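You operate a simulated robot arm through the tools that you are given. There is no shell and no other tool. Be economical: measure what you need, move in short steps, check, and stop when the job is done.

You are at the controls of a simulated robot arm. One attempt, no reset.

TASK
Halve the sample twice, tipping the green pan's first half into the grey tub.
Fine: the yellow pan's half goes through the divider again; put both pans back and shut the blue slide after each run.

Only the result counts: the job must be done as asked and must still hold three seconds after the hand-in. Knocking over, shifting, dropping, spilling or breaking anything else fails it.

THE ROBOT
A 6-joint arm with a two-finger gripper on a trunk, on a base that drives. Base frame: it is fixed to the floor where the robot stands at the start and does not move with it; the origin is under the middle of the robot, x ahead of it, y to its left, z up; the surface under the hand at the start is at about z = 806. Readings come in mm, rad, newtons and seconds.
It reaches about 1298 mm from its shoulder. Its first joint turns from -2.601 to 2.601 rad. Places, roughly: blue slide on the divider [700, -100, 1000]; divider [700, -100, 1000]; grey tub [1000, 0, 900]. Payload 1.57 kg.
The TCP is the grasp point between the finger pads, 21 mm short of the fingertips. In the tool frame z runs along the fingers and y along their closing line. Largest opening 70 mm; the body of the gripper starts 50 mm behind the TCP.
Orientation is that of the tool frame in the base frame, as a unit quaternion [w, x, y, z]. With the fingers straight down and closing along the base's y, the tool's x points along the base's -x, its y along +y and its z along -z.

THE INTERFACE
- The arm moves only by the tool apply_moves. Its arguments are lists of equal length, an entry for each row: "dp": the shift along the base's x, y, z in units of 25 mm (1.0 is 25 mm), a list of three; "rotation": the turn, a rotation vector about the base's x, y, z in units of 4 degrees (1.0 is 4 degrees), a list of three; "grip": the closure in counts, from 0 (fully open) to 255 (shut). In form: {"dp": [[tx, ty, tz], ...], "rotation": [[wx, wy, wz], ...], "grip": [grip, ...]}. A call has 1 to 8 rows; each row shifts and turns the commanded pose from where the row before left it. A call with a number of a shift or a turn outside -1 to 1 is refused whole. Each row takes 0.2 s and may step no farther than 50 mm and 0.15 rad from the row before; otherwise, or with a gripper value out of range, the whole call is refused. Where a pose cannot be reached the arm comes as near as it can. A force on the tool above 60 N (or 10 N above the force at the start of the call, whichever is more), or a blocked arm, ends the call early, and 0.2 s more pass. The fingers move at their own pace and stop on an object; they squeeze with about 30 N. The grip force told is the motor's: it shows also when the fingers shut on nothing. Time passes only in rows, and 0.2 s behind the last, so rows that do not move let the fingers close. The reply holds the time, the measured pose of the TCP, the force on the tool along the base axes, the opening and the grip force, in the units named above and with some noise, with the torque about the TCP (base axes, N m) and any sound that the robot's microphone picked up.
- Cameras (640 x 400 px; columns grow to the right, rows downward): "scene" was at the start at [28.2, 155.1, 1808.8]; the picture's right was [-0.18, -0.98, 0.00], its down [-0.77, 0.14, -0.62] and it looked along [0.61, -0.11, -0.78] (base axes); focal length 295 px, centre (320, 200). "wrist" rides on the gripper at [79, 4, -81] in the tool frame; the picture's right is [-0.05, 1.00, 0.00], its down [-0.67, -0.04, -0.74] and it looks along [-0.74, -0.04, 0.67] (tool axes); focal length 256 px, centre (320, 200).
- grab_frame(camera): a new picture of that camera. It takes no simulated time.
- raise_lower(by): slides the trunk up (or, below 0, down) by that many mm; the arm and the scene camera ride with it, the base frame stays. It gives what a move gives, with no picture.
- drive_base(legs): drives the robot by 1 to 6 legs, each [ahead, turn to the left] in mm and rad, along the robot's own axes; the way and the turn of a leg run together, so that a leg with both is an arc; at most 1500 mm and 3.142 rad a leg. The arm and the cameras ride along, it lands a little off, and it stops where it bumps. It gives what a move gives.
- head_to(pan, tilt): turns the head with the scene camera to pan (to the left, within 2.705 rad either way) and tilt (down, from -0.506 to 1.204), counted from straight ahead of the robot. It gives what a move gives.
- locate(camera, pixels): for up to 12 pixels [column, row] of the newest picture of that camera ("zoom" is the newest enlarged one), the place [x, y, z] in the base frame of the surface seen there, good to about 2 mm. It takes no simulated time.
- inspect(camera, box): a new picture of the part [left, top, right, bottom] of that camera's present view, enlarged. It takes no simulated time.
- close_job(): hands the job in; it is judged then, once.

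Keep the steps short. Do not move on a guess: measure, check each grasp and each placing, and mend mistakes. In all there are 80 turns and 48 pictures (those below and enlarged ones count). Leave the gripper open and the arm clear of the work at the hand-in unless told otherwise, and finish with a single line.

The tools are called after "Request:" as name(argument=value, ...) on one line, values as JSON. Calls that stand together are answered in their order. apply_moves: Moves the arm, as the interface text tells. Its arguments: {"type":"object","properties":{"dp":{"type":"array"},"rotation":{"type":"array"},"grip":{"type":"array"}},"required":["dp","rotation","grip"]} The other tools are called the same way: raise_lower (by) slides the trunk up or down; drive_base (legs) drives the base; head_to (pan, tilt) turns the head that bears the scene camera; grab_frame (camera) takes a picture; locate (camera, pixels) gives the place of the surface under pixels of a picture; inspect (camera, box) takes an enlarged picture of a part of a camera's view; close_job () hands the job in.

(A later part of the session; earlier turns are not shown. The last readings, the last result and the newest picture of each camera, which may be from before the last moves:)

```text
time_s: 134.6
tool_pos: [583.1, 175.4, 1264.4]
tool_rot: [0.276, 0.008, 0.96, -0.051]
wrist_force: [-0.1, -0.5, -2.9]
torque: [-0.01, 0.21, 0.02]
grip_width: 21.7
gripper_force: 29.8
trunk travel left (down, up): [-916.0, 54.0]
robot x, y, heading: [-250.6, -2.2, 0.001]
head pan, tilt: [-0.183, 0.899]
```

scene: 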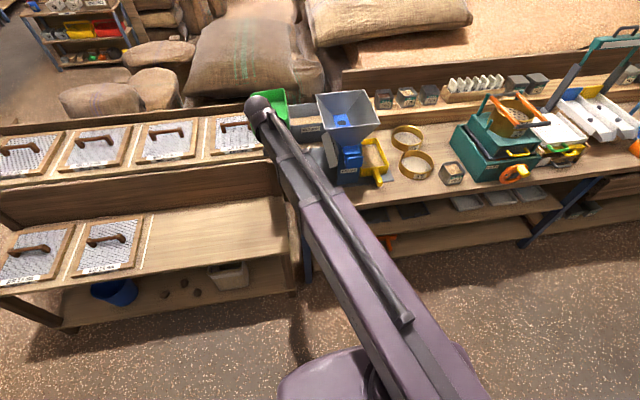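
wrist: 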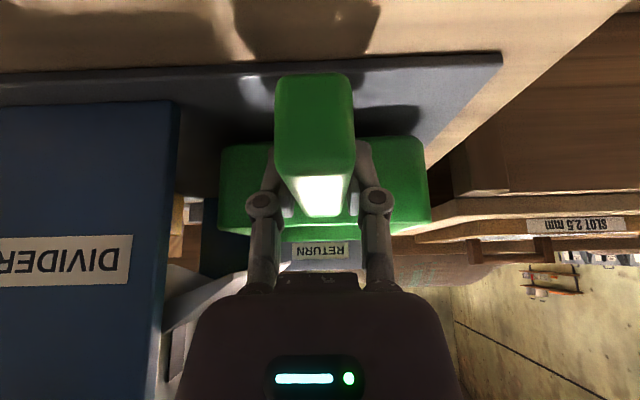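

Forearm heading ≈14°. Yaw the hand +14°, then pitch fingers up 85° along that heading (wrist held in place).

Request:
apply_moves(dp=[[0, 0, 0], [0, 0, 0], [0, 0, 0], [0, 0, 0], [0.13, 0.03, 0], [0.13, 0.03, 0], [0.13, 0.03, 0], [0.13, 0.03, 0]], rotation=[[0, 0, 1], [0, 0, 1], [0, 0, 1], [0, 0, 0.5], [0.242, -0.97, 0], [0.242, -0.97, 0], [0.242, -0.97, 0], [0.242, -0.97, 0]], grip=[255, 255, 255, 255, 255, 255, 255, 255])

Request:
apply_moves(dp=[[0.13, 0.03, 0], [0.13, 0.03, 0], [0.13, 0.03, 0], [0.13, 0.03, 0], [0.13, 0.03, 0], [0.13, 0.03, 0], [0.13, 0.03, 0], [0.13, 0.03, 0]], rotation=[[0.242, -0.97, 0], [0.242, -0.97, 0], [0.242, -0.97, 0], [0.242, -0.97, 0], [0.242, -0.97, 0], [0.242, -0.97, 0], [0.242, -0.97, 0], [0.242, -0.97, 0]], grip=[255, 255, 255, 255, 255, 255, 255, 255])

Request:
apply_moves(dp=[[0, 0, 0], [0, 0, 0], [0, 0, 0], [0, 0, 0], [0, 0, 0], [0, 0, 0], [0, 0, 0], [0, 0, 0]], rotation=[[0.242, -0.97, 0], [0.242, -0.97, 0], [0.242, -0.97, 0], [0.242, -0.97, 0], [0.242, -0.97, 0], [0.242, -0.97, 0], [0.242, -0.97, 0], [0.242, -0.97, 0]], grip=[255, 255, 255, 255, 255, 255, 255, 255])

```text
time_s: 136.4
tool_pos: [586.3, 208.8, 1301.9]
tool_rot: [0.421, -0.062, 0.904, -0.038]
wrist_force: [-0.7, 0.4, -2.4]
torque: [0.02, 0.17, -0.02]
grip_width: 21.4
gripper_force: 29.4
out of reach, approached as far as the arm can: row 1, 2, 3, 4, 5, 6, 7, 8
trunk travel left (down, up): [-916.0, 54.0]
robot x, y, heading: [-252.2, -5.1, 0.004]
head pan, tilt: [-0.183, 0.899]
```

```text
time_s: 138.2
tool_pos: [611.4, 216.5, 1393.4]
tool_rot: [0.651, -0.022, 0.759, 0.008]
wrist_force: [-0.6, 1.2, -1.3]
torque: [-0.01, 0.19, 0.04]
grip_width: 21.6
gripper_force: 30.2
out of reach, approached as far as the arm can: row 1, 2, 3, 4, 5, 6, 7, 8
trunk travel left (down, up): [-916.0, 54.0]
robot x, y, heading: [-251.4, -4.0, 0.0]
head pan, tilt: [-0.183, 0.899]
```

```text
time_s: 140.0
tool_pos: [611.0, 215.4, 1492.3]
tool_rot: [0.83, 0.02, 0.554, 0.053]
wrist_force: [-1.1, -0.4, -2.2]
torque: [-0.01, 0.12, -0.01]
grip_width: 21.3
gripper_force: 29.9
out of reach, approached as far as the arm can: row 1, 2, 3, 4, 5, 6, 7, 8
trunk travel left (down, up): [-916.0, 54.0]
robot x, y, heading: [-255.9, -2.9, -0.002]
head pan, tilt: [-0.183, 0.899]
```

Fingers are now ~25° above horizontal. Now sweeping round via the left and down again, to unwind the wrist.

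Request:
apply_moves(dp=[[0, 0, 0], [0, 0, 0], [0, 0, 0], [0, 0, 0], [0, 0, 0], [0, 0, 0], [0, 0, 0], [0, 0, 0]], rotation=[[-0.2, 0.3, 0.9], [-0.2, 0.4, 0.9], [-0.2, 0.5, 0.85], [-0.2, 0.5, 0.85], [-0.25, 0.55, 0.8], [-0.25, 0.6, 0.75], [-0.3, 0.65, 0.6], [-0.35, 0.7, 0.5]], grip=[255, 255, 255, 255, 255, 255, 255, 255])

Request:
apply_moves(dp=[[0, 0, 0], [0, 0, 0], [0, 0, 0], [0, 0, 0], [0, 0, 0], [0, 0, 0], [0, 0, 0], [0, 0, 0]], rotation=[[-0.4, 0.75, 0], [-0.4, 0.75, -0.2], [-0.4, 0.75, -0.4], [-0.35, 0.75, -0.5], [-0.35, 0.75, -0.6], [-0.3, 0.75, -0.6], [-0.25, 0.75, -0.6], [-0.2, 0.8, -0.6]], grip=[255, 255, 255, 255, 255, 255, 255, 255])

```text
time_s: 141.8
tool_pos: [611.8, 218.8, 1443.0]
tool_rot: [0.725, -0.131, 0.65, 0.187]
wrist_force: [0.2, 0.1, -2.6]
torque: [-0.01, 0.05, -0.02]
grip_width: 21.6
gripper_force: 30.0
out of reach, approached as far as the arm can: row 1, 2, 3, 4, 5, 6, 7, 8
trunk travel left (down, up): [-916.0, 54.0]
robot x, y, heading: [-254.5, -1.3, -0.001]
head pan, tilt: [-0.183, 0.899]
```

```text
time_s: 143.6
tool_pos: [611.0, 220.8, 1373.4]
tool_rot: [0.601, -0.108, 0.784, 0.114]
wrist_force: [0.1, 0.1, -2.1]
torque: [-0.05, 0.2, -0.03]
grip_width: 21.4
gripper_force: 30.3
out of reach, approached as far as the arm can: row 1, 2, 3, 4, 5, 6, 7, 8
trunk travel left (down, up): [-916.0, 54.0]
robot x, y, heading: [-252.6, -0.7, -0.001]
head pan, tilt: [-0.183, 0.899]
```

Now heading 18°, 15° below horizontal. Rotating the remaining 48° to the level-pan attitude, then testing movement toward smaller y.

Request:
apply_moves(dp=[[0, 0, 0], [0, 0, 0], [0, 0, 0], [0, 0, 0], [0, 0, 0], [0, 0, 0], [0, 0, 0], [0, 0, 0]], rotation=[[-0.2, 0.924, -0.328], [-0.2, 0.924, -0.328], [-0.2, 0.924, -0.328], [-0.2, 0.924, -0.328], [-0.2, 0.924, -0.328], [-0.2, 0.924, -0.328], [-0.2, 0.924, -0.328], [-0.2, 0.924, -0.328]], grip=[255, 255, 255, 255, 255, 255, 255, 255])

Request:
apply_moves(dp=[[0, -0.5, 0], [0, -0.5, 0], [0, -0.5, 0], [0, -0.5, 0], [0, -0.5, 0], [0, -0.5, 0], [0, -0.5, 0], [0, -0.5, 0]], rotation=[[-0.2, 0.924, -0.328], [-0.2, 0.924, -0.328], [-0.2, 0.924, -0.328], [-0.2, 0.924, -0.328], [0, 0, 0], [0, 0, 0], [0, 0, 0], [0, 0, 0]], grip=[255, 255, 255, 255, 255, 255, 255, 255])

```text
time_s: 145.4
tool_pos: [612.3, 220.4, 1374.3]
tool_rot: [0.601, -0.109, 0.784, 0.115]
wrist_force: [0.5, 0.1, -2.2]
torque: [-0.02, 0.18, 0.03]
grip_width: 21.6
gripper_force: 29.6
out of reach, approached as far as the arm can: row 1, 2, 3, 4, 5, 6, 7, 8
trunk travel left (down, up): [-916.0, 54.0]
robot x, y, heading: [-247.5, 1.3, -0.0]
head pan, tilt: [-0.183, 0.899]
```

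```text
time_s: 147.2
tool_pos: [615.3, 105.2, 1338.7]
tool_rot: [0.524, -0.085, 0.842, 0.093]
wrist_force: [-0.1, -0.2, -1.3]
torque: [-0.02, 0.16, 0.03]
grip_width: 21.5
gripper_force: 30.0
out of reach, approached as far as the arm can: row 1, 2, 3, 4
trunk travel left (down, up): [-916.0, 54.0]
robot x, y, heading: [-250.5, 0.4, -0.002]
head pan, tilt: [-0.183, 0.899]
```

It frees up when moving to smaller y. Continuing both.

Request:
apply_moves(dp=[[0, -0.15, 0], [0, -0.15, 0], [0, -0.15, 0], [0, -0.15, 0], [0, -0.15, 0], [0, -0.15, 0], [0, -0.15, 0], [0, 0, 0]], rotation=[[-0.216, 0.917, -0.338], [-0.216, 0.917, -0.338], [-0.216, 0.917, -0.338], [-0.216, 0.917, -0.338], [-0.216, 0.917, -0.338], [-0.216, 0.917, -0.338], [-0.216, 0.917, -0.338], [-0.216, 0.917, -0.338]], grip=[255, 255, 255, 255, 255, 255, 255, 255])

```text
time_s: 149.0
tool_pos: [617.9, 14.4, 1286.2]
tool_rot: [0.363, -0.049, 0.927, 0.085]
wrist_force: [0.7, 0.0, -1.6]
torque: [0.0, 0.22, 0.01]
grip_width: 21.5
gripper_force: 30.4
out of reach, approached as far as the arm can: row 1, 2, 3, 4, 5, 6, 7, 8
trunk travel left (down, up): [-916.0, 54.0]
robot x, y, heading: [-255.2, -2.9, 0.005]
head pan, tilt: [-0.183, 0.899]
```

The wrist seems to be at the opposite limit now; I'll find where this branch reaches the level attitude by moving further toward −y (well above the hopper).

Request:
apply_moves(dp=[[0, -0.6, 0], [0, -0.6, 0], [0, -0.6, 0], [0, -0.6, 0], [0, -0.6, 0], [0, -0.6, 0], [0, 0, 0]], rotation=[[-0.4, 0.64, -0.4], [-0.4, 0.64, -0.4], [-0.4, 0.64, -0.4], [-0.4, 0.64, -0.4], [-0.4, 0.64, -0.4], [0, 0, 0], [0, 0, 0]], grip=[255, 255, 255, 255, 255, 255, 255])

```text
time_s: 150.6
tool_pos: [612.4, -90.0, 1269.6]
tool_rot: [0.301, -0.029, 0.95, 0.072]
wrist_force: [1.0, 0.5, -2.6]
torque: [-0.04, 0.22, -0.01]
grip_width: 21.5
gripper_force: 29.9
out of reach, approached as far as the arm can: row 1, 2, 3, 4, 5
trunk travel left (down, up): [-916.0, 54.0]
robot x, y, heading: [-255.2, -1.5, -0.003]
head pan, tilt: [-0.183, 0.899]
```

This branch won't do. I'll go back up via the left, measure the forearm heading exactly, then cross straight through the forearm axis to regain the original branch.

Request:
apply_moves(dp=[[0, 0, 0], [0, 0, 0], [0, 0, 0], [0, 0, 0], [0, 0, 0], [0, 0, 0], [0, 0, 0], [0, 0, 0]], rotation=[[0.3, -0.94, 0.4], [0.3, -0.94, 0.4], [0.3, -0.94, 0.4], [0.34, -0.94, 0.4], [0.34, -0.94, 0.4], [0.34, -0.94, 0.4], [0.4, -0.9, 0.4], [0.4, -0.9, 0.3]], grip=[255, 255, 255, 255, 255, 255, 255, 255])

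Request:
apply_moves(dp=[[0, 0, 0], [0, 0, 0], [0, 0, 0], [0, 0, 0], [0, 0, 0], [0, 0, 0], [0, 0, 0], [0, 0, 0]], rotation=[[0.43, -0.9, 0], [0.43, -0.9, 0], [0.43, -0.9, 0], [0.43, -0.9, 0], [0.43, -0.9, 0], [0.43, -0.9, -0.1], [0.43, -0.9, -0.2], [0.4, -0.9, -0.3]], grip=[255, 255, 255, 255, 255, 255, 255, 255])

Request:
apply_moves(dp=[[0, 0, 0], [0, 0, 0], [0, 0, 0], [0, 0, 0], [0, 0, 0], [0, 0, 0], [0, 0, 0]], rotation=[[0.3, -0.6, -0.8], [0.3, -0.6, -0.8], [0.25, -0.5, -0.85], [0.2, -0.4, -0.9], [0.1, -0.3, -0.9], [0, 0, -0.95], [0, 0, -0.95]], grip=[255, 255, 255, 255, 255, 255, 255])

Request:
grab_frame(camera="scene")

```text
time_s: 152.4
tool_pos: [612.9, -90.7, 1349.3]
tool_rot: [0.528, -0.118, 0.821, 0.181]
wrist_force: [0.8, -0.1, -1.4]
torque: [-0.07, 0.17, 0.03]
grip_width: 21.4
gripper_force: 29.4
out of reach, approached as far as the arm can: row 1, 2, 3, 4, 5, 6, 7, 8
trunk travel left (down, up): [-916.0, 54.0]
robot x, y, heading: [-250.1, -2.0, 0.002]
head pan, tilt: [-0.183, 0.899]
```

```text
time_s: 154.2
tool_pos: [613.1, -90.0, 1450.8]
tool_rot: [0.73, -0.081, 0.64, 0.227]
wrist_force: [0.1, 0.7, -1.2]
torque: [-0.03, 0.09, -0.01]
grip_width: 21.5
gripper_force: 29.9
out of reach, approached as far as the arm can: row 1, 2, 3, 4, 5, 6, 7, 8
trunk travel left (down, up): [-916.0, 54.0]
robot x, y, heading: [-247.5, -1.4, -0.007]
head pan, tilt: [-0.183, 0.899]
```

```text
time_s: 155.8
tool_pos: [611.7, -90.2, 1485.3]
tool_rot: [0.816, 0.061, 0.569, 0.079]
wrist_force: [1.1, -1.0, -2.2]
torque: [-0.02, 0.08, -0.01]
grip_width: 21.6
gripper_force: 29.7
out of reach, approached as far as the arm can: row 1, 2, 3, 4, 5
trunk travel left (down, up): [-916.0, 54.0]
robot x, y, heading: [-252.3, -1.9, -0.0]
head pan, tilt: [-0.183, 0.899]
```

```text
10 pictures are left
```

scene: 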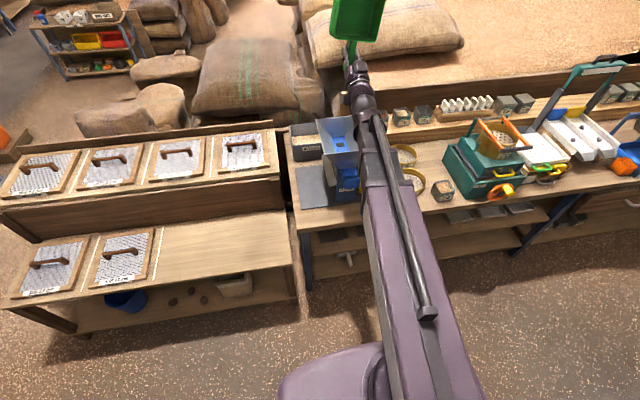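

Fingers: heading −0.6°, elevation 20°. Measuring the forearm's edges for its exact heading.

Request:
locate(camera="scene", pixels=[[367, 200], [409, 200], [372, 240], [423, 240], [377, 280], [438, 280], [382, 320], [455, 320], [388, 360], [470, 360], [362, 180], [362, 108]])

```text
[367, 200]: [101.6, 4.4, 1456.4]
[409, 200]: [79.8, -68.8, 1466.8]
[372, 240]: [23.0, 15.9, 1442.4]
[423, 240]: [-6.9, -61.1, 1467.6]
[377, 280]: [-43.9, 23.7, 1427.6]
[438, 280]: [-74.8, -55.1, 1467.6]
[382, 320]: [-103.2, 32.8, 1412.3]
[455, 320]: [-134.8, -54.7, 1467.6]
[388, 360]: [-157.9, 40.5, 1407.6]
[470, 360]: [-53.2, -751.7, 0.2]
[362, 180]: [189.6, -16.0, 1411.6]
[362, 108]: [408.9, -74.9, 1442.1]
```

Forearm heading ≈ −8.2°. Aligning the fingers to it with the wrist held fixed, then pitching straight down through the axis.

Request:
apply_moves(dp=[[-0.04, -0.46, 0], [-0.04, -0.46, 0], [0, 0, 0]], rotation=[[0, 0, -0.95], [0, 0, -0.95], [0, 0, 0]], grip=[255, 255, 255])

Request:
apply_moves(dp=[[0.1, -0.01, 0], [0.1, -0.01, 0], [0.1, -0.01, 0], [0.05, 0, 0], [0, 0, 0], [0, 0, 0], [0, 0, 0], [0, 0, 0]], rotation=[[0.071, 0.495, 0], [0.143, 0.99, 0], [0.143, 0.99, 0], [0.143, 0.99, 0], [0.143, 0.99, 0], [0.143, 0.99, 0], [0.143, 0.99, 0], [0.143, 0.99, 0]], grip=[255, 255, 255, 255, 255, 255, 255, 255])

Request:
apply_moves(dp=[[0, 0, 0], [0, 0, 0], [0, 0, 0], [0, 0, 0], [0, 0, 0], [0, 0, 0], [0, 0, 0], [0, 0, 0]], rotation=[[0.143, 0.99, 0], [0.143, 0.99, 0], [0.143, 0.99, 0], [0.143, 0.99, 0], [0.143, 0.99, 0], [0.143, 0.99, 0], [0.143, 0.99, 0], [0.143, 0.99, 0]], grip=[255, 255, 255, 255, 255, 255, 255, 255])

```text
time_s: 156.6
tool_pos: [609.7, -113.2, 1485.5]
tool_rot: [0.82, 0.098, 0.564, 0.025]
wrist_force: [0.2, 0.2, -2.4]
torque: [0.04, 0.09, -0.01]
grip_width: 21.7
gripper_force: 30.0
trunk travel left (down, up): [-916.0, 54.0]
robot x, y, heading: [-254.4, -5.5, 0.005]
head pan, tilt: [-0.183, 0.899]
```

```text
time_s: 158.4
tool_pos: [620.4, -112.7, 1389.3]
tool_rot: [0.644, 0.132, 0.753, 0.021]
wrist_force: [0.4, 0.5, -2.8]
torque: [0.06, 0.16, 0.02]
grip_width: 21.7
gripper_force: 30.1
out of reach, approached as far as the arm can: row 1, 2, 3, 4, 5, 6, 7, 8
trunk travel left (down, up): [-916.0, 54.0]
robot x, y, heading: [-252.8, -0.8, -0.005]
head pan, tilt: [-0.183, 0.899]
```

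```text
time_s: 160.2
tool_pos: [619.5, -113.6, 1297.6]
tool_rot: [0.408, 0.157, 0.899, 0.014]
wrist_force: [0.8, 0.2, -2.1]
torque: [0.03, 0.21, 0.01]
grip_width: 21.4
gripper_force: 30.0
out of reach, approached as far as the arm can: row 1, 2, 3, 4, 5, 6, 7, 8
trunk travel left (down, up): [-916.0, 54.0]
robot x, y, heading: [-253.3, -1.1, -0.003]
head pan, tilt: [-0.183, 0.899]
```

xy stayed put through the crossing — looks like the right branch. Rotating to the level attitude and moving to y≈75.

Request:
apply_moves(dp=[[0, 0, 0], [0, 0, 0], [0, 0, 0], [0, 0, 0], [0, 0, 0], [0, 0, 0], [0, 0, 0]], rotation=[[-0.22, 0.67, 0.61], [-0.22, 0.67, 0.61], [-0.22, 0.67, 0.61], [-0.22, 0.67, 0.61], [-0.22, 0.67, 0.61], [-0.22, 0.67, 0.61], [-0.22, 0.67, 0.61]], grip=[255, 255, 255, 255, 255, 255, 255])

Request:
apply_moves(dp=[[0, 1, 0], [0, 1, 0], [0, 1, 0], [0, 1, 0], [0, 1, 0], [0, 1, 0], [0, 1, 0], [0, 0.52, 0]], rotation=[[0, 0, 0], [0, 0, 0], [0, 0, 0], [0, 0, 0], [0, 0, 0], [0, 0, 0], [0, 0, 0], [0, 0, 0]], grip=[255, 255, 255, 255, 255, 255, 255, 255])

```text
time_s: 161.8
tool_pos: [619.4, -112.6, 1258.7]
tool_rot: [0.258, 0.0, 0.966, 0.0]
wrist_force: [-0.4, 0.4, -2.2]
torque: [-0.01, 0.22, 0.01]
grip_width: 21.5
gripper_force: 29.7
out of reach, approached as far as the arm can: row 1, 2, 3, 4, 5, 6, 7
trunk travel left (down, up): [-916.0, 54.0]
robot x, y, heading: [-252.2, -4.3, -0.002]
head pan, tilt: [-0.183, 0.899]
```

```text
time_s: 163.6
tool_pos: [618.3, 74.9, 1259.1]
tool_rot: [0.258, 0.001, 0.966, 0.0]
wrist_force: [-0.3, 0.5, -1.9]
torque: [0.02, 0.18, -0.01]
grip_width: 21.9
gripper_force: 30.3
trunk travel left (down, up): [-916.0, 54.0]
robot x, y, heading: [-253.2, 0.1, -0.001]
head pan, tilt: [-0.183, 0.899]
```

Original branch recovered. Returning to x=592 and lowering beside the chute; then a wrist picture to check the pan sits in the grip as before.

Request:
apply_moves(dp=[[-0.53, 0, 0], [-0.53, 0, 0], [0, 0, 0]], rotation=[[0, 0, 0], [0, 0, 0], [0, 0, 0]], grip=[255, 255, 255])

Request:
raise_lower(by=-309)

Request:
apply_moves(dp=[[0, -0.5, 0], [0, -0.5, 0], [0, -0.5, 0], [0, -0.38, 0], [0, 0, 0]], rotation=[[0, 0, 0], [0, 0, 0], [0, 0, 0], [0, 0, 0], [0, 0, 0]], grip=[255, 255, 255, 255, 255])

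Request:
raise_lower(by=-88)

Request:
grab_frame(camera="wrist")

```text
time_s: 164.4
tool_pos: [592.2, 74.2, 1258.7]
tool_rot: [0.259, 0.001, 0.966, -0.001]
wrist_force: [-0.2, -0.2, -1.8]
torque: [0.03, 0.18, -0.02]
grip_width: 21.4
gripper_force: 30.1
trunk travel left (down, up): [-916.0, 54.0]
robot x, y, heading: [-249.5, -1.6, 0.004]
head pan, tilt: [-0.183, 0.899]
```

```text
time_s: 167.5
tool_pos: [592.3, 75.1, 949.6]
tool_rot: [0.258, 0.0, 0.966, 0.0]
wrist_force: [0.1, 0.7, -2.3]
torque: [-0.01, 0.22, -0.01]
grip_width: 21.5
gripper_force: 30.2
trunk travel left (down, up): [-607.0, 363.0]
robot x, y, heading: [-250.0, -2.2, 0.001]
head pan, tilt: [-0.183, 0.899]
```

```text
time_s: 168.7
tool_pos: [593.0, 27.4, 950.8]
tool_rot: [0.258, 0.0, 0.966, 0.0]
wrist_force: [-0.9, 0.2, -1.5]
torque: [-0.02, 0.19, 0.01]
grip_width: 21.4
gripper_force: 29.9
trunk travel left (down, up): [-607.0, 363.0]
robot x, y, heading: [-249.6, 1.0, 0.0]
head pan, tilt: [-0.183, 0.899]
```

```text
time_s: 169.9
tool_pos: [593.0, 27.9, 862.2]
tool_rot: [0.259, 0.001, 0.966, 0.0]
wrist_force: [0.2, -0.7, -2.8]
torque: [0.0, 0.23, 0.0]
grip_width: 21.3
gripper_force: 29.8
trunk travel left (down, up): [-519.0, 451.0]
robot x, y, heading: [-250.8, -0.6, 0.001]
head pan, tilt: [-0.183, 0.899]
```

```text
9 pictures are left
```

wrist: 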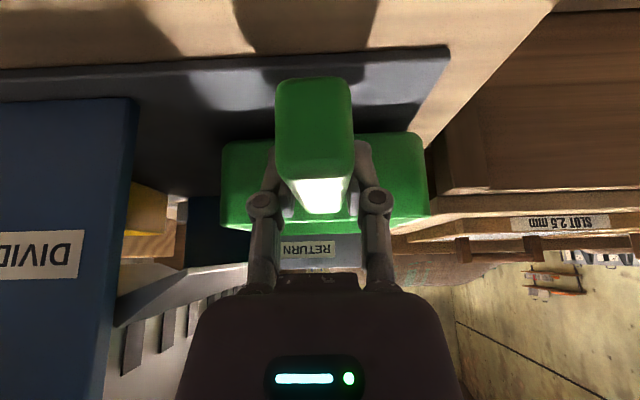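

The grip is unchanged. Sliding −24 mm in y and setting down.

Request:
apply_moves(dp=[[-0.03, -0.25, 0], [0, -0.25, 0], [0, -0.25, 0], [0, -0.22, 0], [0, 0, 0]], rotation=[[0, 0, 0], [0, 0, 0], [0, 0, 0], [0, 0, 0], [0, 0, 0]], grip=[255, 255, 255, 255, 255])

Request:
raise_lower(by=-14)

Request:
apply_moves(dp=[[0, 0, 0], [0, 0, 0], [0, 0, 0]], rotation=[[0, 0, 0], [0, 0, 0], [0, 0, 0]], grip=[150, 55, 55])

Request:
raise_lower(by=100)

Request:
apply_moves(dp=[[-1, 0, 0], [-1, 0, 0], [-1, 0, 0], [-1, -1, 0], [0, -1, 0], [0, -1, 0], [0, -1, 0], [0, -1, 0]], rotation=[[0, 0, 0], [0, 0, 0], [0, 0, 0], [0, 0, 0], [0, 0, 0], [0, 0, 0], [0, 0, 0], [0, 0, 0]], grip=[55, 55, 55, 55, 55, 55, 55, 55])

```text
time_s: 171.1
tool_pos: [591.4, 3.4, 862.4]
tool_rot: [0.258, 0.001, 0.966, 0.0]
wrist_force: [-0.4, -0.1, -2.2]
torque: [0.0, 0.23, 0.01]
grip_width: 21.6
gripper_force: 29.9
trunk travel left (down, up): [-519.0, 451.0]
robot x, y, heading: [-249.6, 0.6, -0.002]
head pan, tilt: [-0.183, 0.899]
```

```text
time_s: 171.7
tool_pos: [591.2, 3.2, 848.4]
tool_rot: [0.259, 0.001, 0.966, 0.0]
wrist_force: [0.5, -0.5, 8.3]
torque: [0.01, -0.22, -0.08]
grip_width: 21.4
gripper_force: 29.9
trunk travel left (down, up): [-505.0, 465.0]
robot x, y, heading: [-249.3, -4.4, 0.002]
head pan, tilt: [-0.183, 0.899]
```

```text
time_s: 172.5
tool_pos: [591.5, 4.0, 847.8]
tool_rot: [0.258, 0.001, 0.966, 0.0]
wrist_force: [-0.1, 0.4, -1.0]
torque: [0.02, -0.02, -0.03]
grip_width: 54.8
gripper_force: 0.0
trunk travel left (down, up): [-505.0, 465.0]
robot x, y, heading: [-251.3, -3.7, 0.0]
head pan, tilt: [-0.183, 0.899]
```

```text
time_s: 173.8
tool_pos: [592.5, 4.2, 948.2]
tool_rot: [0.257, 0.001, 0.966, 0.0]
wrist_force: [-0.1, 0.9, 0.3]
torque: [0.01, -0.01, 0.0]
grip_width: 54.7
gripper_force: 0.0
trunk travel left (down, up): [-605.0, 365.0]
robot x, y, heading: [-247.9, 4.6, -0.003]
head pan, tilt: [-0.183, 0.899]
```

```text
time_s: 175.7
tool_pos: [491.1, -122.7, 948.5]
tool_rot: [0.259, 0.001, 0.966, 0.0]
wrist_force: [0.0, 0.7, 0.1]
torque: [0.02, -0.01, 0.0]
grip_width: 54.6
gripper_force: 0.0
trunk travel left (down, up): [-605.0, 365.0]
robot x, y, heading: [-254.0, 0.8, 0.004]
head pan, tilt: [-0.183, 0.899]
```

Pan set down and released. Moving on to y≈−241 in front of the yellow handle and checking.

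Request:
apply_moves(dp=[[0, -1, 0], [0, -1, 0], [0, -1, 0], [0, -1, 0], [0, -0.75, 0], [0, 0, 0]], rotation=[[0, 0, 0], [0, 0, 0], [0, 0, 0], [0, 0, 0], [0, 0, 0], [0, 0, 0]], grip=[55, 55, 55, 55, 55, 55])

Request:
grab_frame(camera="wrist")

```text
time_s: 177.1
tool_pos: [491.5, -239.8, 948.8]
tool_rot: [0.258, 0.001, 0.966, 0.0]
wrist_force: [0.2, -0.1, -0.5]
torque: [-0.01, 0.03, -0.03]
grip_width: 54.7
gripper_force: 0.1
trunk travel left (down, up): [-605.0, 365.0]
robot x, y, heading: [-253.4, -1.6, 0.001]
head pan, tilt: [-0.183, 0.899]
```

```text
8 pictures are left
```

wrist: 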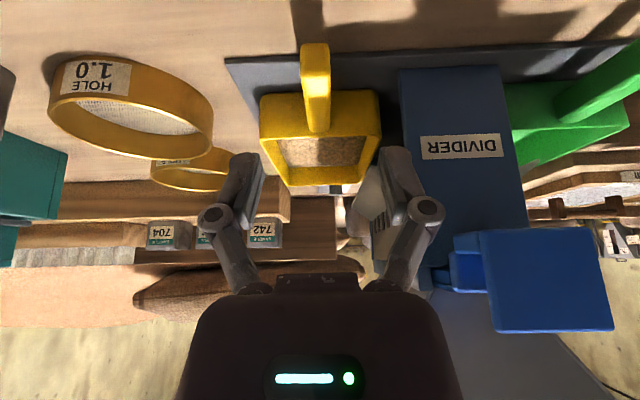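

Locating the yellow handle's edges and end.

Request:
locate(camera="wrist", pixels=[[305, 85], [327, 85], [308, 120], [328, 120], [316, 72], [318, 125], [262, 100], [379, 95]])

```text
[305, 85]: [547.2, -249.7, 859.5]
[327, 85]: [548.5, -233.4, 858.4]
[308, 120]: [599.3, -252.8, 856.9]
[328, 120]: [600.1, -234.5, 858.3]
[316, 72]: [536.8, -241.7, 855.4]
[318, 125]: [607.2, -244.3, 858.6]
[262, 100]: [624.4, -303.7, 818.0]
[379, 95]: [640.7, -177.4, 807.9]
```

Handle centre y≈−242.5. Moving over it, lowering, closing, and lifting 12 mm.

Request:
apply_moves(dp=[[1, -0.1, 0], [1, 0, 0], [1, 0, 0], [1, 0, 0], [0.02, 0, 0]], rotation=[[0, 0, 0], [0, 0, 0], [0, 0, 0], [0, 0, 0], [0, 0, 0]], grip=[55, 55, 55, 55, 55])

Request:
raise_lower(by=-101)

Request:
apply_moves(dp=[[0, 0, 0], [0, 0, 0], [0, 0, 0], [0, 0, 0]], rotation=[[0, 0, 0], [0, 0, 0], [0, 0, 0], [0, 0, 0]], grip=[130, 200, 255, 255])

Request:
raise_lower(by=12)

```text
time_s: 178.2
tool_pos: [593.5, -243.1, 948.2]
tool_rot: [0.258, 0.001, 0.966, 0.0]
wrist_force: [0.6, 0.5, -0.4]
torque: [0.01, 0.01, 0.01]
grip_width: 54.9
gripper_force: 0.1
trunk travel left (down, up): [-605.0, 365.0]
robot x, y, heading: [-252.0, -1.2, -0.005]
head pan, tilt: [-0.183, 0.899]
```

```text
time_s: 179.6
tool_pos: [592.5, -242.4, 847.6]
tool_rot: [0.258, 0.001, 0.966, 0.0]
wrist_force: [-0.3, 0.1, 0.7]
torque: [0.0, 0.0, 0.0]
grip_width: 55.0
gripper_force: 0.1
trunk travel left (down, up): [-504.0, 466.0]
robot x, y, heading: [-252.1, -2.5, -0.002]
head pan, tilt: [-0.183, 0.899]
```

```text
time_s: 180.6
tool_pos: [592.6, -242.9, 848.0]
tool_rot: [0.258, 0.001, 0.966, -0.001]
wrist_force: [-0.8, -1.8, 2.0]
torque: [0.08, -0.05, -0.26]
grip_width: 21.6
gripper_force: 30.3
trunk travel left (down, up): [-504.0, 466.0]
robot x, y, heading: [-252.6, -2.1, -0.005]
head pan, tilt: [-0.183, 0.899]
```

```text
time_s: 181.2
tool_pos: [593.8, -242.6, 858.7]
tool_rot: [0.257, 0.001, 0.966, 0.0]
wrist_force: [0.5, 0.3, -4.8]
torque: [0.02, 0.51, 0.0]
grip_width: 21.6
gripper_force: 29.9
trunk travel left (down, up): [-516.0, 454.0]
robot x, y, heading: [-252.8, -0.2, 0.004]
head pan, tilt: [-0.183, 0.899]
```

Load 5 N, held well. Moving out −y 20, up 90, −y 45, then up to TCP z≈1170.

Request:
apply_moves(dp=[[0, -0.2, 0], [0, -0.2, 0], [0, -0.2, 0], [0, -0.2, 0]], rotation=[[0, 0, 0], [0, 0, 0], [0, 0, 0], [0, 0, 0]], grip=[255, 255, 255, 255])

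Request:
raise_lower(by=95)

Request:
apply_moves(dp=[[0, -0.3, 0], [0, -0.3, 0], [0, -0.3, 0], [0, -0.3, 0], [0, -0.3, 0], [0, -0.3, 0]], rotation=[[0, 0, 0], [0, 0, 0], [0, 0, 0], [0, 0, 0], [0, 0, 0], [0, 0, 0]], grip=[255, 255, 255, 255, 255, 255])

Request:
raise_lower(by=220)

Request:
apply_moves(dp=[[0, 0.5, 0], [0, 0.5, 0], [0, 0.5, 0], [0, 0.5, 0], [0, 0.5, 0], [0, 0.5, 0], [0, 0.5, 0], [0, 0.5, 0]], rotation=[[0, 0, 0], [0, 0, 0], [0, 0, 0], [0, 0, 0], [0, 0, 0], [0, 0, 0], [0, 0, 0], [0, 0, 0]], grip=[255, 255, 255, 255, 255, 255, 255, 255])

Request:
apply_moves(dp=[[0, 0.5, 0], [0, 0.5, 0], [0, 0.5, 0], [0, 0.5, 0], [0, 0.5, 0], [0, 0.5, 0], [0, 0.1, 0], [0, 0, 0]], rotation=[[0, 0, 0], [0, 0, 0], [0, 0, 0], [0, 0, 0], [0, 0, 0], [0, 0, 0], [0, 0, 0], [0, 0, 0]], grip=[255, 255, 255, 255, 255, 255, 255, 255])

Request:
inspect(camera="scene", box=[280, 60, 460, 200])

```text
time_s: 182.2
tool_pos: [593.4, -262.8, 859.7]
tool_rot: [0.258, 0.001, 0.966, 0.0]
wrist_force: [-0.3, -0.6, -4.3]
torque: [-0.04, 0.51, -0.01]
grip_width: 21.6
gripper_force: 30.1
trunk travel left (down, up): [-516.0, 454.0]
robot x, y, heading: [-250.8, -0.7, -0.001]
head pan, tilt: [-0.183, 0.899]
```

```text
time_s: 183.5
tool_pos: [592.4, -262.3, 954.4]
tool_rot: [0.258, 0.001, 0.966, 0.0]
wrist_force: [0.1, 0.1, -4.6]
torque: [0.0, 0.5, 0.02]
grip_width: 21.8
gripper_force: 29.6
trunk travel left (down, up): [-611.0, 359.0]
robot x, y, heading: [-255.9, -1.9, -0.005]
head pan, tilt: [-0.183, 0.899]
```

```text
time_s: 184.9
tool_pos: [592.0, -308.0, 954.8]
tool_rot: [0.259, 0.001, 0.966, 0.0]
wrist_force: [-0.9, 0.3, -4.3]
torque: [0.01, 0.5, 0.03]
grip_width: 21.5
gripper_force: 29.9
trunk travel left (down, up): [-611.0, 359.0]
robot x, y, heading: [-247.9, -2.3, 0.001]
head pan, tilt: [-0.183, 0.899]
```

```text
time_s: 187.2
tool_pos: [593.1, -308.4, 1173.7]
tool_rot: [0.258, 0.001, 0.966, 0.0]
wrist_force: [0.2, 0.5, -5.2]
torque: [-0.01, 0.5, 0.02]
grip_width: 21.5
gripper_force: 30.1
trunk travel left (down, up): [-831.0, 139.0]
robot x, y, heading: [-252.2, -0.7, 0.0]
head pan, tilt: [-0.183, 0.899]
```

```text
time_s: 189.0
tool_pos: [593.0, -206.7, 1173.2]
tool_rot: [0.258, 0.001, 0.966, 0.0]
wrist_force: [-0.2, 0.7, -6.1]
torque: [-0.02, 0.46, -0.01]
grip_width: 21.6
gripper_force: 30.4
trunk travel left (down, up): [-831.0, 139.0]
robot x, y, heading: [-250.1, -1.6, 0.001]
head pan, tilt: [-0.183, 0.899]
```

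```text
time_s: 190.8
tool_pos: [593.6, -128.7, 1173.6]
tool_rot: [0.258, 0.0, 0.966, 0.001]
wrist_force: [0.8, -0.4, -5.1]
torque: [-0.01, 0.5, -0.05]
grip_width: 21.9
gripper_force: 29.9
trunk travel left (down, up): [-831.0, 139.0]
robot x, y, heading: [-252.2, -1.9, 0.003]
head pan, tilt: [-0.183, 0.899]
```

```text
2.86 times, centred on (370, 130) of scene
```

zoom: 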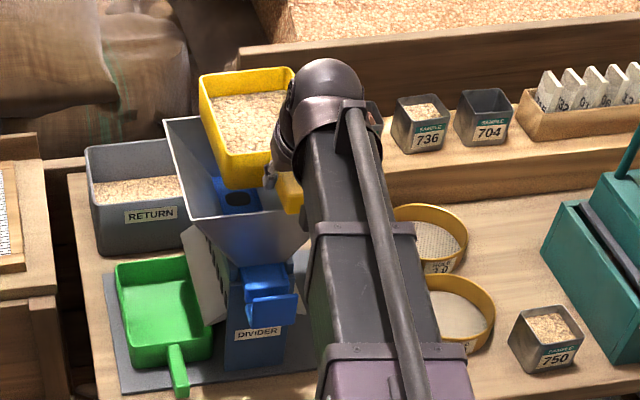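

Green pan is back in place, slide shut, yellow pan centred over the hopper. Rolling left side down in steps, lowering the trunk to keep the lip close.

Request:
apply_moves(dp=[[0, 0, 0], [0, 0, 0], [0, 0, 0], [0, 0, 0], [0, 0, 0], [0, 0, 0], [0, 0, 0], [0, 0, 0]], rotation=[[-1, 0, 0], [-1, 0, 0], [-1, 0, 0], [-1, 0, 0], [-1, 0, 0], [-1, 0, 0], [-1, 0, 0], [-1, 0, 0]], grip=[255, 255, 255, 255, 255, 255, 255, 255])

Request:
raise_lower(by=-15)

Request:
apply_moves(dp=[[0, 0, 0], [0, 0, 0], [0, 0, 0], [0, 0, 0], [0, 0, 0], [0, 0, 0], [0, 0, 0], [0, 0, 0]], rotation=[[-1, 0, 0], [-1, 0, 0], [-1, 0, 0], [-1, 0, 0], [-1, 0, 0], [-1, 0, 0], [-1, 0, 0], [-1, 0, 0]], grip=[255, 255, 255, 255, 255, 255, 255, 255])

Request:
raise_lower(by=-45)

Request:
inspect(camera="scene", box=[290, 40, 430, 160])

```text
time_s: 192.6
tool_pos: [593.9, -130.1, 1199.0]
tool_rot: [0.248, -0.069, 0.929, -0.267]
wrist_force: [-0.8, -0.2, -5.4]
torque: [0.05, 0.46, 0.0]
grip_width: 21.6
gripper_force: 29.8
out of reach, approached as far as the arm can: row 3, 5, 6, 7, 8
trunk travel left (down, up): [-831.0, 139.0]
robot x, y, heading: [-252.7, -5.7, -0.003]
head pan, tilt: [-0.183, 0.899]
```

```text
time_s: 193.2
tool_pos: [593.4, -130.2, 1183.3]
tool_rot: [0.248, -0.07, 0.929, -0.266]
wrist_force: [-0.3, -0.6, -4.7]
torque: [0.05, 0.48, -0.01]
grip_width: 21.5
gripper_force: 30.3
trunk travel left (down, up): [-816.0, 154.0]
robot x, y, heading: [-254.3, 1.3, 0.002]
head pan, tilt: [-0.183, 0.899]
```

```text
time_s: 195.0
tool_pos: [594.6, -131.7, 1250.0]
tool_rot: [0.218, -0.136, 0.819, -0.513]
wrist_force: [-0.1, -0.2, -3.7]
torque: [0.07, 0.36, 0.01]
grip_width: 21.3
gripper_force: 29.9
out of reach, approached as far as the arm can: row 1, 2, 3, 4, 5, 6, 7, 8
trunk travel left (down, up): [-816.0, 154.0]
robot x, y, heading: [-251.6, -1.3, -0.003]
head pan, tilt: [-0.183, 0.899]
```

```text
time_s: 195.9
tool_pos: [593.8, -129.7, 1204.3]
tool_rot: [0.219, -0.135, 0.82, -0.511]
wrist_force: [-0.3, -0.1, -2.9]
torque: [0.09, 0.38, 0.04]
grip_width: 21.5
gripper_force: 29.9
trunk travel left (down, up): [-771.0, 199.0]
robot x, y, heading: [-252.5, -1.1, -0.001]
head pan, tilt: [-0.183, 0.899]
```

```text
3.33 times, centred on (360, 100) of scene
```

zoom: 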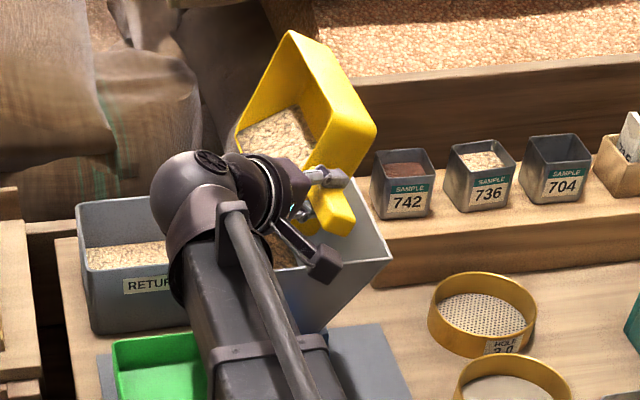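

Pouring well, with the lip inside the hopper's outline. Continuing to ~128°, lowering again in between, then a light shake.

Request:
apply_moves(dp=[[0, 0, 0], [0, 0, 0], [0, 0, 0], [0, 0, 0], [0, 0, 0], [0, 0, 0], [0, 0, 0], [0, 0, 0]], rotation=[[-1, 0, 0], [-1, 0, 0], [-1, 0, 0], [-1, 0, 0], [-1, 0, 0], [-1, 0, 0], [-1, 0, 0], [-1, 0, 0]], grip=[255, 255, 255, 255, 255, 255, 255, 255])

Request:
raise_lower(by=-70)

Request:
apply_moves(dp=[[0, 0, 0], [0, 0, 0], [0, 0, 0], [0, 0, 0], [0, 0, 0], [0, 0, 0], [0, 0, 0], [0, 0, 0]], rotation=[[-1, 0, 0], [-1, 0, 0], [-1, 0, 0], [-1, 0, 0], [-1, 0, 0], [-1, 0, 0], [-1, 0, 0], [-1, 0, 0]], grip=[255, 255, 255, 255, 255, 255, 255, 255])

Request:
apply_moves(dp=[[0, 0.15, 0], [0, -0.15, 0], [0, 0.15, 0], [0, -0.15, 0], [0, 0.15, 0], [0, -0.15, 0], [0, 0, 0], [0, 0, 0]], rotation=[[-1, 0, 0], [-1, 0, 0], [0, 0, 0], [0, 0, 0], [0, 0, 0], [0, 0, 0], [0, 0, 0], [0, 0, 0]], grip=[255, 255, 255, 255, 255, 255, 255, 255])

```text
time_s: 197.7
tool_pos: [592.6, -129.6, 1292.9]
tool_rot: [-0.172, 0.192, -0.647, 0.718]
wrist_force: [-0.1, 0.1, -2.1]
torque: [0.01, 0.24, 0.02]
grip_width: 21.8
gripper_force: 30.3
out of reach, approached as far as the arm can: row 1, 2, 3, 4, 5, 6, 7, 8
trunk travel left (down, up): [-771.0, 199.0]
robot x, y, heading: [-251.8, -0.2, -0.0]
head pan, tilt: [-0.183, 0.899]
```

```text
time_s: 198.8
tool_pos: [594.0, -130.6, 1221.9]
tool_rot: [-0.173, 0.19, -0.648, 0.717]
wrist_force: [0.0, 0.5, -2.5]
torque: [0.1, 0.24, -0.04]
grip_width: 21.6
gripper_force: 29.6
trunk travel left (down, up): [-701.0, 269.0]
robot x, y, heading: [-255.6, -1.5, 0.001]
head pan, tilt: [-0.183, 0.899]
```

```text
time_s: 200.6
tool_pos: [594.1, -131.4, 1305.4]
tool_rot: [-0.113, 0.232, -0.425, 0.868]
wrist_force: [-0.5, 0.8, -1.3]
torque: [0.02, 0.19, -0.01]
grip_width: 21.8
gripper_force: 30.0
out of reach, approached as far as the arm can: row 1, 2, 3, 4, 5, 6, 7, 8
trunk travel left (down, up): [-701.0, 269.0]
robot x, y, heading: [-249.9, -1.8, 0.001]
head pan, tilt: [-0.183, 0.899]
```

```text
time_s: 202.4
tool_pos: [593.4, -130.5, 1322.5]
tool_rot: [-0.096, 0.239, -0.363, 0.896]
wrist_force: [0.4, -0.2, -1.9]
torque: [0.06, 0.22, 0.03]
grip_width: 21.3
gripper_force: 30.4
out of reach, approached as far as the arm can: row 1, 2
trunk travel left (down, up): [-701.0, 269.0]
robot x, y, heading: [-251.6, -4.0, 0.004]
head pan, tilt: [-0.183, 0.899]
```

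Torque 0.2 N·m matches an empty pan. Raising the trunk 135 and unrolling to level.

Request:
raise_lower(by=140)

Request:
apply_moves(dp=[[0, 0, 0], [0, 0, 0], [0, 0, 0], [0, 0, 0], [0, 0, 0], [0, 0, 0], [0, 0, 0], [0, 0, 0]], rotation=[[1, 0, 0], [1, 0, 0], [1, 0, 0], [1, 0, 0], [1, 0, 0], [1, 0, 0], [1, 0, 0], [1, 0, 0]], grip=[255, 255, 255, 255, 255, 255, 255, 255])

Request:
apply_moves(dp=[[0, 0, 0], [0, 0, 0], [0, 0, 0], [0, 0, 0], [0, 0, 0], [0, 0, 0], [0, 0, 0], [0, 0, 0]], rotation=[[1, 0, 0], [1, 0, 0], [1, 0, 0], [1, 0, 0], [1, 0, 0], [1, 0, 0], [1, 0, 0], [1, 0, 0]], grip=[255, 255, 255, 255, 255, 255, 255, 255])

Request:
apply_moves(dp=[[0, 0, 0], [0, 0, 0], [0, 0, 0], [0, 0, 0], [0, 0, 0], [0, 0, 0], [0, 0, 0], [0, 0, 0]], rotation=[[1, 0, 0], [1, 0, 0], [1, 0, 0], [1, 0, 0], [1, 0, 0], [1, 0, 0], [1, 0, 0], [1, 0, 0]], grip=[255, 255, 255, 255, 255, 255, 255, 255])

Request:
apply_moves(dp=[[0, 0, 0], [0, 0, 0], [0, 0, 0], [0, 0, 0], [0, 0, 0], [0, 0, 0], [0, 0, 0], [0, 0, 0]], rotation=[[1, 0, 0], [1, 0, 0], [1, 0, 0], [1, 0, 0], [1, 0, 0], [1, 0, 0], [1, 0, 0], [1, 0, 0]], grip=[255, 255, 255, 255, 255, 255, 255, 255])

Request:
apply_moves(dp=[[0, 0, 0], [0, 0, 0], [0, 0, 0]], rotation=[[1, 0, 0], [1, 0, 0], [0, 0, 0]], grip=[255, 255, 255])

Request:
apply_moves(dp=[[0, -1, 0], [0, -1, 0], [0, -1, 0], [0, -1, 0], [0, -1, 0], [0, -1, 0], [0, -1, 0], [0, 0, 0]], rotation=[[0, 0, 0], [0, 0, 0], [0, 0, 0], [0, 0, 0], [0, 0, 0], [0, 0, 0], [0, 0, 0], [0, 0, 0]], grip=[255, 255, 255, 255, 255, 255, 255, 255])

Request:
inspect(camera="scene", box=[280, 60, 480, 210])

```text
time_s: 204.1
tool_pos: [594.1, -129.3, 1461.4]
tool_rot: [-0.097, 0.239, -0.363, 0.895]
wrist_force: [-0.4, 0.9, -2.9]
torque: [0.03, 0.2, -0.02]
grip_width: 21.7
gripper_force: 30.0
trunk travel left (down, up): [-841.0, 129.0]
robot x, y, heading: [-251.7, -0.5, 0.002]
head pan, tilt: [-0.183, 0.899]
```

```text
time_s: 205.9
tool_pos: [592.6, -129.8, 1385.2]
tool_rot: [-0.16, 0.203, -0.596, 0.76]
wrist_force: [-0.2, -0.2, -1.6]
torque: [0.03, 0.18, 0.01]
grip_width: 21.9
gripper_force: 30.3
out of reach, approached as far as the arm can: row 1, 2, 3, 4, 5, 6, 7, 8
trunk travel left (down, up): [-841.0, 129.0]
robot x, y, heading: [-251.0, -2.0, -0.001]
head pan, tilt: [-0.183, 0.899]
```

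```text
time_s: 207.7
tool_pos: [593.3, -130.7, 1294.9]
tool_rot: [0.209, -0.15, 0.783, -0.567]
wrist_force: [-0.1, 0.6, -1.9]
torque: [0.04, 0.17, 0.01]
grip_width: 21.5
gripper_force: 30.0
out of reach, approached as far as the arm can: row 1, 2, 3, 4, 5, 6, 7, 8
trunk travel left (down, up): [-841.0, 129.0]
robot x, y, heading: [-250.0, 0.2, 0.004]
head pan, tilt: [-0.183, 0.899]
```

```text
time_s: 209.5
tool_pos: [593.6, -131.3, 1220.8]
tool_rot: [0.243, -0.087, 0.909, -0.328]
wrist_force: [0.0, -0.5, -2.3]
torque: [0.03, 0.2, -0.01]
grip_width: 21.7
gripper_force: 30.0
out of reach, approached as far as the arm can: row 1, 2, 3, 4, 5, 6, 7, 8
trunk travel left (down, up): [-841.0, 129.0]
robot x, y, heading: [-251.7, -1.4, 0.007]
head pan, tilt: [-0.183, 0.899]
```

```text
time_s: 211.3
tool_pos: [592.5, -130.2, 1184.3]
tool_rot: [0.258, -0.017, 0.964, -0.065]
wrist_force: [0.6, -0.1, -2.4]
torque: [-0.02, 0.22, 0.01]
grip_width: 21.7
gripper_force: 30.2
out of reach, approached as far as the arm can: row 1, 2, 3, 4, 5, 6, 8
trunk travel left (down, up): [-841.0, 129.0]
robot x, y, heading: [-246.8, 2.2, 0.001]
head pan, tilt: [-0.183, 0.899]
```

```text
time_s: 212.1
tool_pos: [592.7, -129.9, 1184.8]
tool_rot: [0.257, 0.0, 0.966, 0.002]
wrist_force: [0.3, -0.2, -1.7]
torque: [0.01, 0.19, -0.01]
grip_width: 21.6
gripper_force: 30.3
trunk travel left (down, up): [-841.0, 129.0]
robot x, y, heading: [-251.1, -1.4, 0.003]
head pan, tilt: [-0.183, 0.899]
```

```text
time_s: 213.9
tool_pos: [592.9, -305.7, 1184.0]
tool_rot: [0.257, 0.001, 0.966, 0.002]
wrist_force: [0.8, -0.1, -1.5]
torque: [-0.03, 0.17, 0.04]
grip_width: 21.5
gripper_force: 30.3
trunk travel left (down, up): [-841.0, 129.0]
robot x, y, heading: [-251.4, -0.5, 0.003]
head pan, tilt: [-0.183, 0.899]
```

```text
2.67 times, centred on (380, 135) of scene
```

zoom: 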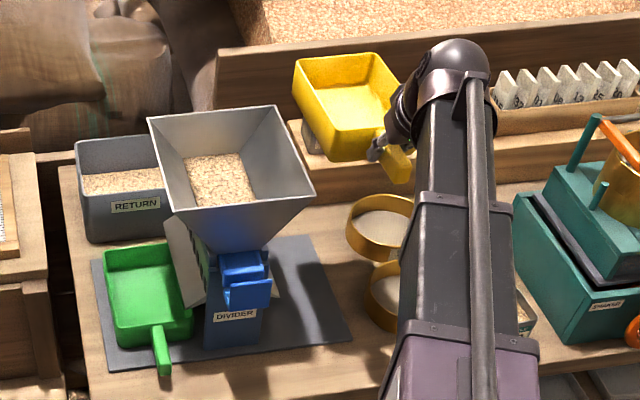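

All in the hopper, no spill, pan empty. Putting the yellow pan back by the reverse path.

Request:
raise_lower(by=-229)

Request:
apply_moves(dp=[[0, 0.5, 0], [0, 0.5, 0], [0, 0.5, 0], [0, 0.22, 0], [0, 0, 0]], rotation=[[0, 0, 0], [0, 0, 0], [0, 0, 0], [0, 0, 0], [0, 0, 0]], grip=[255, 255, 255, 255, 255])

Request:
raise_lower(by=-94)

Request:
apply_moves(dp=[[0, 0.2, 0], [0, 0.2, 0], [0, 0.2, 0], [0, 0.2, 0], [0, 0, 0]], rotation=[[0, 0, 0], [0, 0, 0], [0, 0, 0], [0, 0, 0], [0, 0, 0]], grip=[255, 255, 255, 255, 255])

```text
time_s: 216.3
tool_pos: [593.3, -305.8, 957.4]
tool_rot: [0.258, 0.001, 0.966, 0.002]
wrist_force: [0.0, 0.2, -1.7]
torque: [0.0, 0.2, 0.0]
grip_width: 21.3
gripper_force: 30.2
trunk travel left (down, up): [-612.0, 358.0]
robot x, y, heading: [-254.5, -4.3, -0.005]
head pan, tilt: [-0.183, 0.899]
```

```text
time_s: 217.5
tool_pos: [593.1, -263.2, 955.5]
tool_rot: [0.258, 0.0, 0.966, 0.001]
wrist_force: [-0.9, -0.5, -2.3]
torque: [0.01, 0.18, 0.04]
grip_width: 21.6
gripper_force: 30.0
trunk travel left (down, up): [-612.0, 358.0]
robot x, y, heading: [-250.3, 2.0, -0.0]
head pan, tilt: [-0.183, 0.899]
```

```text
time_s: 218.8
tool_pos: [592.1, -263.0, 860.8]
tool_rot: [0.257, 0.0, 0.966, 0.002]
wrist_force: [0.3, -0.1, -1.7]
torque: [0.04, 0.17, -0.01]
grip_width: 33.3
gripper_force: 29.8
trunk travel left (down, up): [-518.0, 452.0]
robot x, y, heading: [-249.2, 0.1, 0.005]
head pan, tilt: [-0.183, 0.899]
```

```text
time_s: 220.0
tool_pos: [592.3, -244.9, 861.7]
tool_rot: [0.258, 0.001, 0.966, 0.001]
wrist_force: [0.6, -14.4, 0.9]
torque: [0.75, 0.08, -0.49]
grip_width: 29.6
gripper_force: 29.9
trunk travel left (down, up): [-518.0, 452.0]
robot x, y, heading: [-253.8, 1.2, 0.002]
head pan, tilt: [-0.183, 0.899]
```

The grip width changed (33 mm) and there's a −14 N side force: the pan has caught on something. Looking before moving on.

Request:
inspect(camera="scene", box=[300, 40, 440, 130])

```text
4.44 times, centred on (370, 85) of scene
```

zoom: 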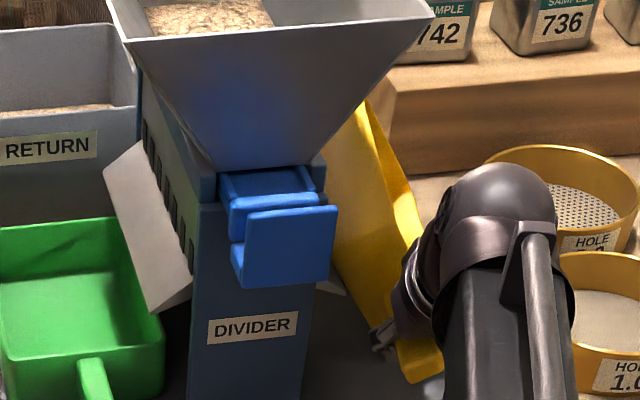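

The pan has rolled about its handle. I'll measure several points on it to learn its attitude.

Request:
locate(camera="zoom", pixels=[[340, 150], [345, 210], [360, 260], [385, 300], [370, 120], [385, 160], [400, 200], [390, 180], [415, 225], [400, 350], [425, 360], [335, 285]])

```text
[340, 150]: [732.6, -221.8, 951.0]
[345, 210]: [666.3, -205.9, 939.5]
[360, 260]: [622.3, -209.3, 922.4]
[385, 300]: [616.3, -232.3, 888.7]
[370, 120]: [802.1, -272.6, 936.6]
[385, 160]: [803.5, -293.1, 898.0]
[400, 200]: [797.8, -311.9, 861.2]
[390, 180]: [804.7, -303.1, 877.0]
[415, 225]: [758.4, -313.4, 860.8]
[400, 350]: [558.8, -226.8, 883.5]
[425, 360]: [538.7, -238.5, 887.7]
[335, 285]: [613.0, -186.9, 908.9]
```

The pan is rolled ~60° right-side down, its bottom against the chute. I'll check where the sieve rings stand before freeing it (no new picture needed).

Request:
locate(camera="zoom", pixels=[[564, 265], [568, 290], [575, 310], [490, 158], [575, 370], [320, 280], [330, 270], [345, 292], [318, 200], [325, 320], [360, 350], [440, 375]])

```text
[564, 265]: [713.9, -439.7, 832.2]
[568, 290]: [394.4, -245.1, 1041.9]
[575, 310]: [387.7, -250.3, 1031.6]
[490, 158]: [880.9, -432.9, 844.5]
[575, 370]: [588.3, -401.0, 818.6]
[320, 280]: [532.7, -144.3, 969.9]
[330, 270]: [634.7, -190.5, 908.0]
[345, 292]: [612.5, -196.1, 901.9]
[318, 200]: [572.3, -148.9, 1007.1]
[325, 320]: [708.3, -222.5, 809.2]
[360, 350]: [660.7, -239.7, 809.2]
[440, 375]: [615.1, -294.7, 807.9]
```

The chute lip actually reaches y≈−196, so I lowered too close to it. Freeing: raise 45 mm, move −y 60, then look.

Request:
apply_moves(dp=[[0, -0.3, 0], [0, -0.3, 0]], rotation=[[0, 0, 0], [0, 0, 0]], grip=[255, 255])

Request:
raise_lower(by=45)

Request:
apply_moves(dp=[[0, -0.5, 0], [0, -0.5, 0], [0, -0.5, 0], [0, -0.3, 0], [0, 0, 0]], rotation=[[0, 0, 0], [0, 0, 0], [0, 0, 0], [0, 0, 0], [0, 0, 0]], grip=[255, 255, 255, 255, 255])

Request:
grab_frame(camera="wrist")

```text
time_s: 220.6
tool_pos: [591.6, -258.1, 861.3]
tool_rot: [0.257, -0.001, 0.966, 0.002]
wrist_force: [-0.1, -0.6, -1.4]
torque: [0.0, 0.18, 0.02]
grip_width: 29.2
gripper_force: 30.2
trunk travel left (down, up): [-518.0, 452.0]
robot x, y, heading: [-253.7, -3.2, -0.001]
head pan, tilt: [-0.183, 0.899]
```

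```text
time_s: 221.4
tool_pos: [592.1, -257.4, 906.4]
tool_rot: [0.257, 0.0, 0.966, 0.001]
wrist_force: [0.4, -0.2, -1.5]
torque: [-0.04, 0.17, 0.01]
grip_width: 29.4
gripper_force: 30.1
trunk travel left (down, up): [-563.0, 407.0]
robot x, y, heading: [-253.8, -2.5, 0.003]
head pan, tilt: [-0.183, 0.899]
```

```text
time_s: 222.6
tool_pos: [593.7, -302.3, 907.0]
tool_rot: [0.258, 0.001, 0.966, 0.002]
wrist_force: [0.9, -0.2, -1.6]
torque: [0.01, 0.21, 0.01]
grip_width: 29.5
gripper_force: 30.0
trunk travel left (down, up): [-563.0, 407.0]
robot x, y, heading: [-250.0, -2.9, 0.002]
head pan, tilt: [-0.183, 0.899]
```

```text
3 pictures are left
```

wrist: 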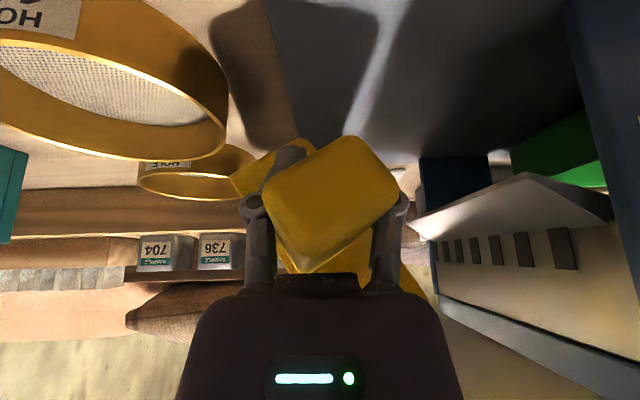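

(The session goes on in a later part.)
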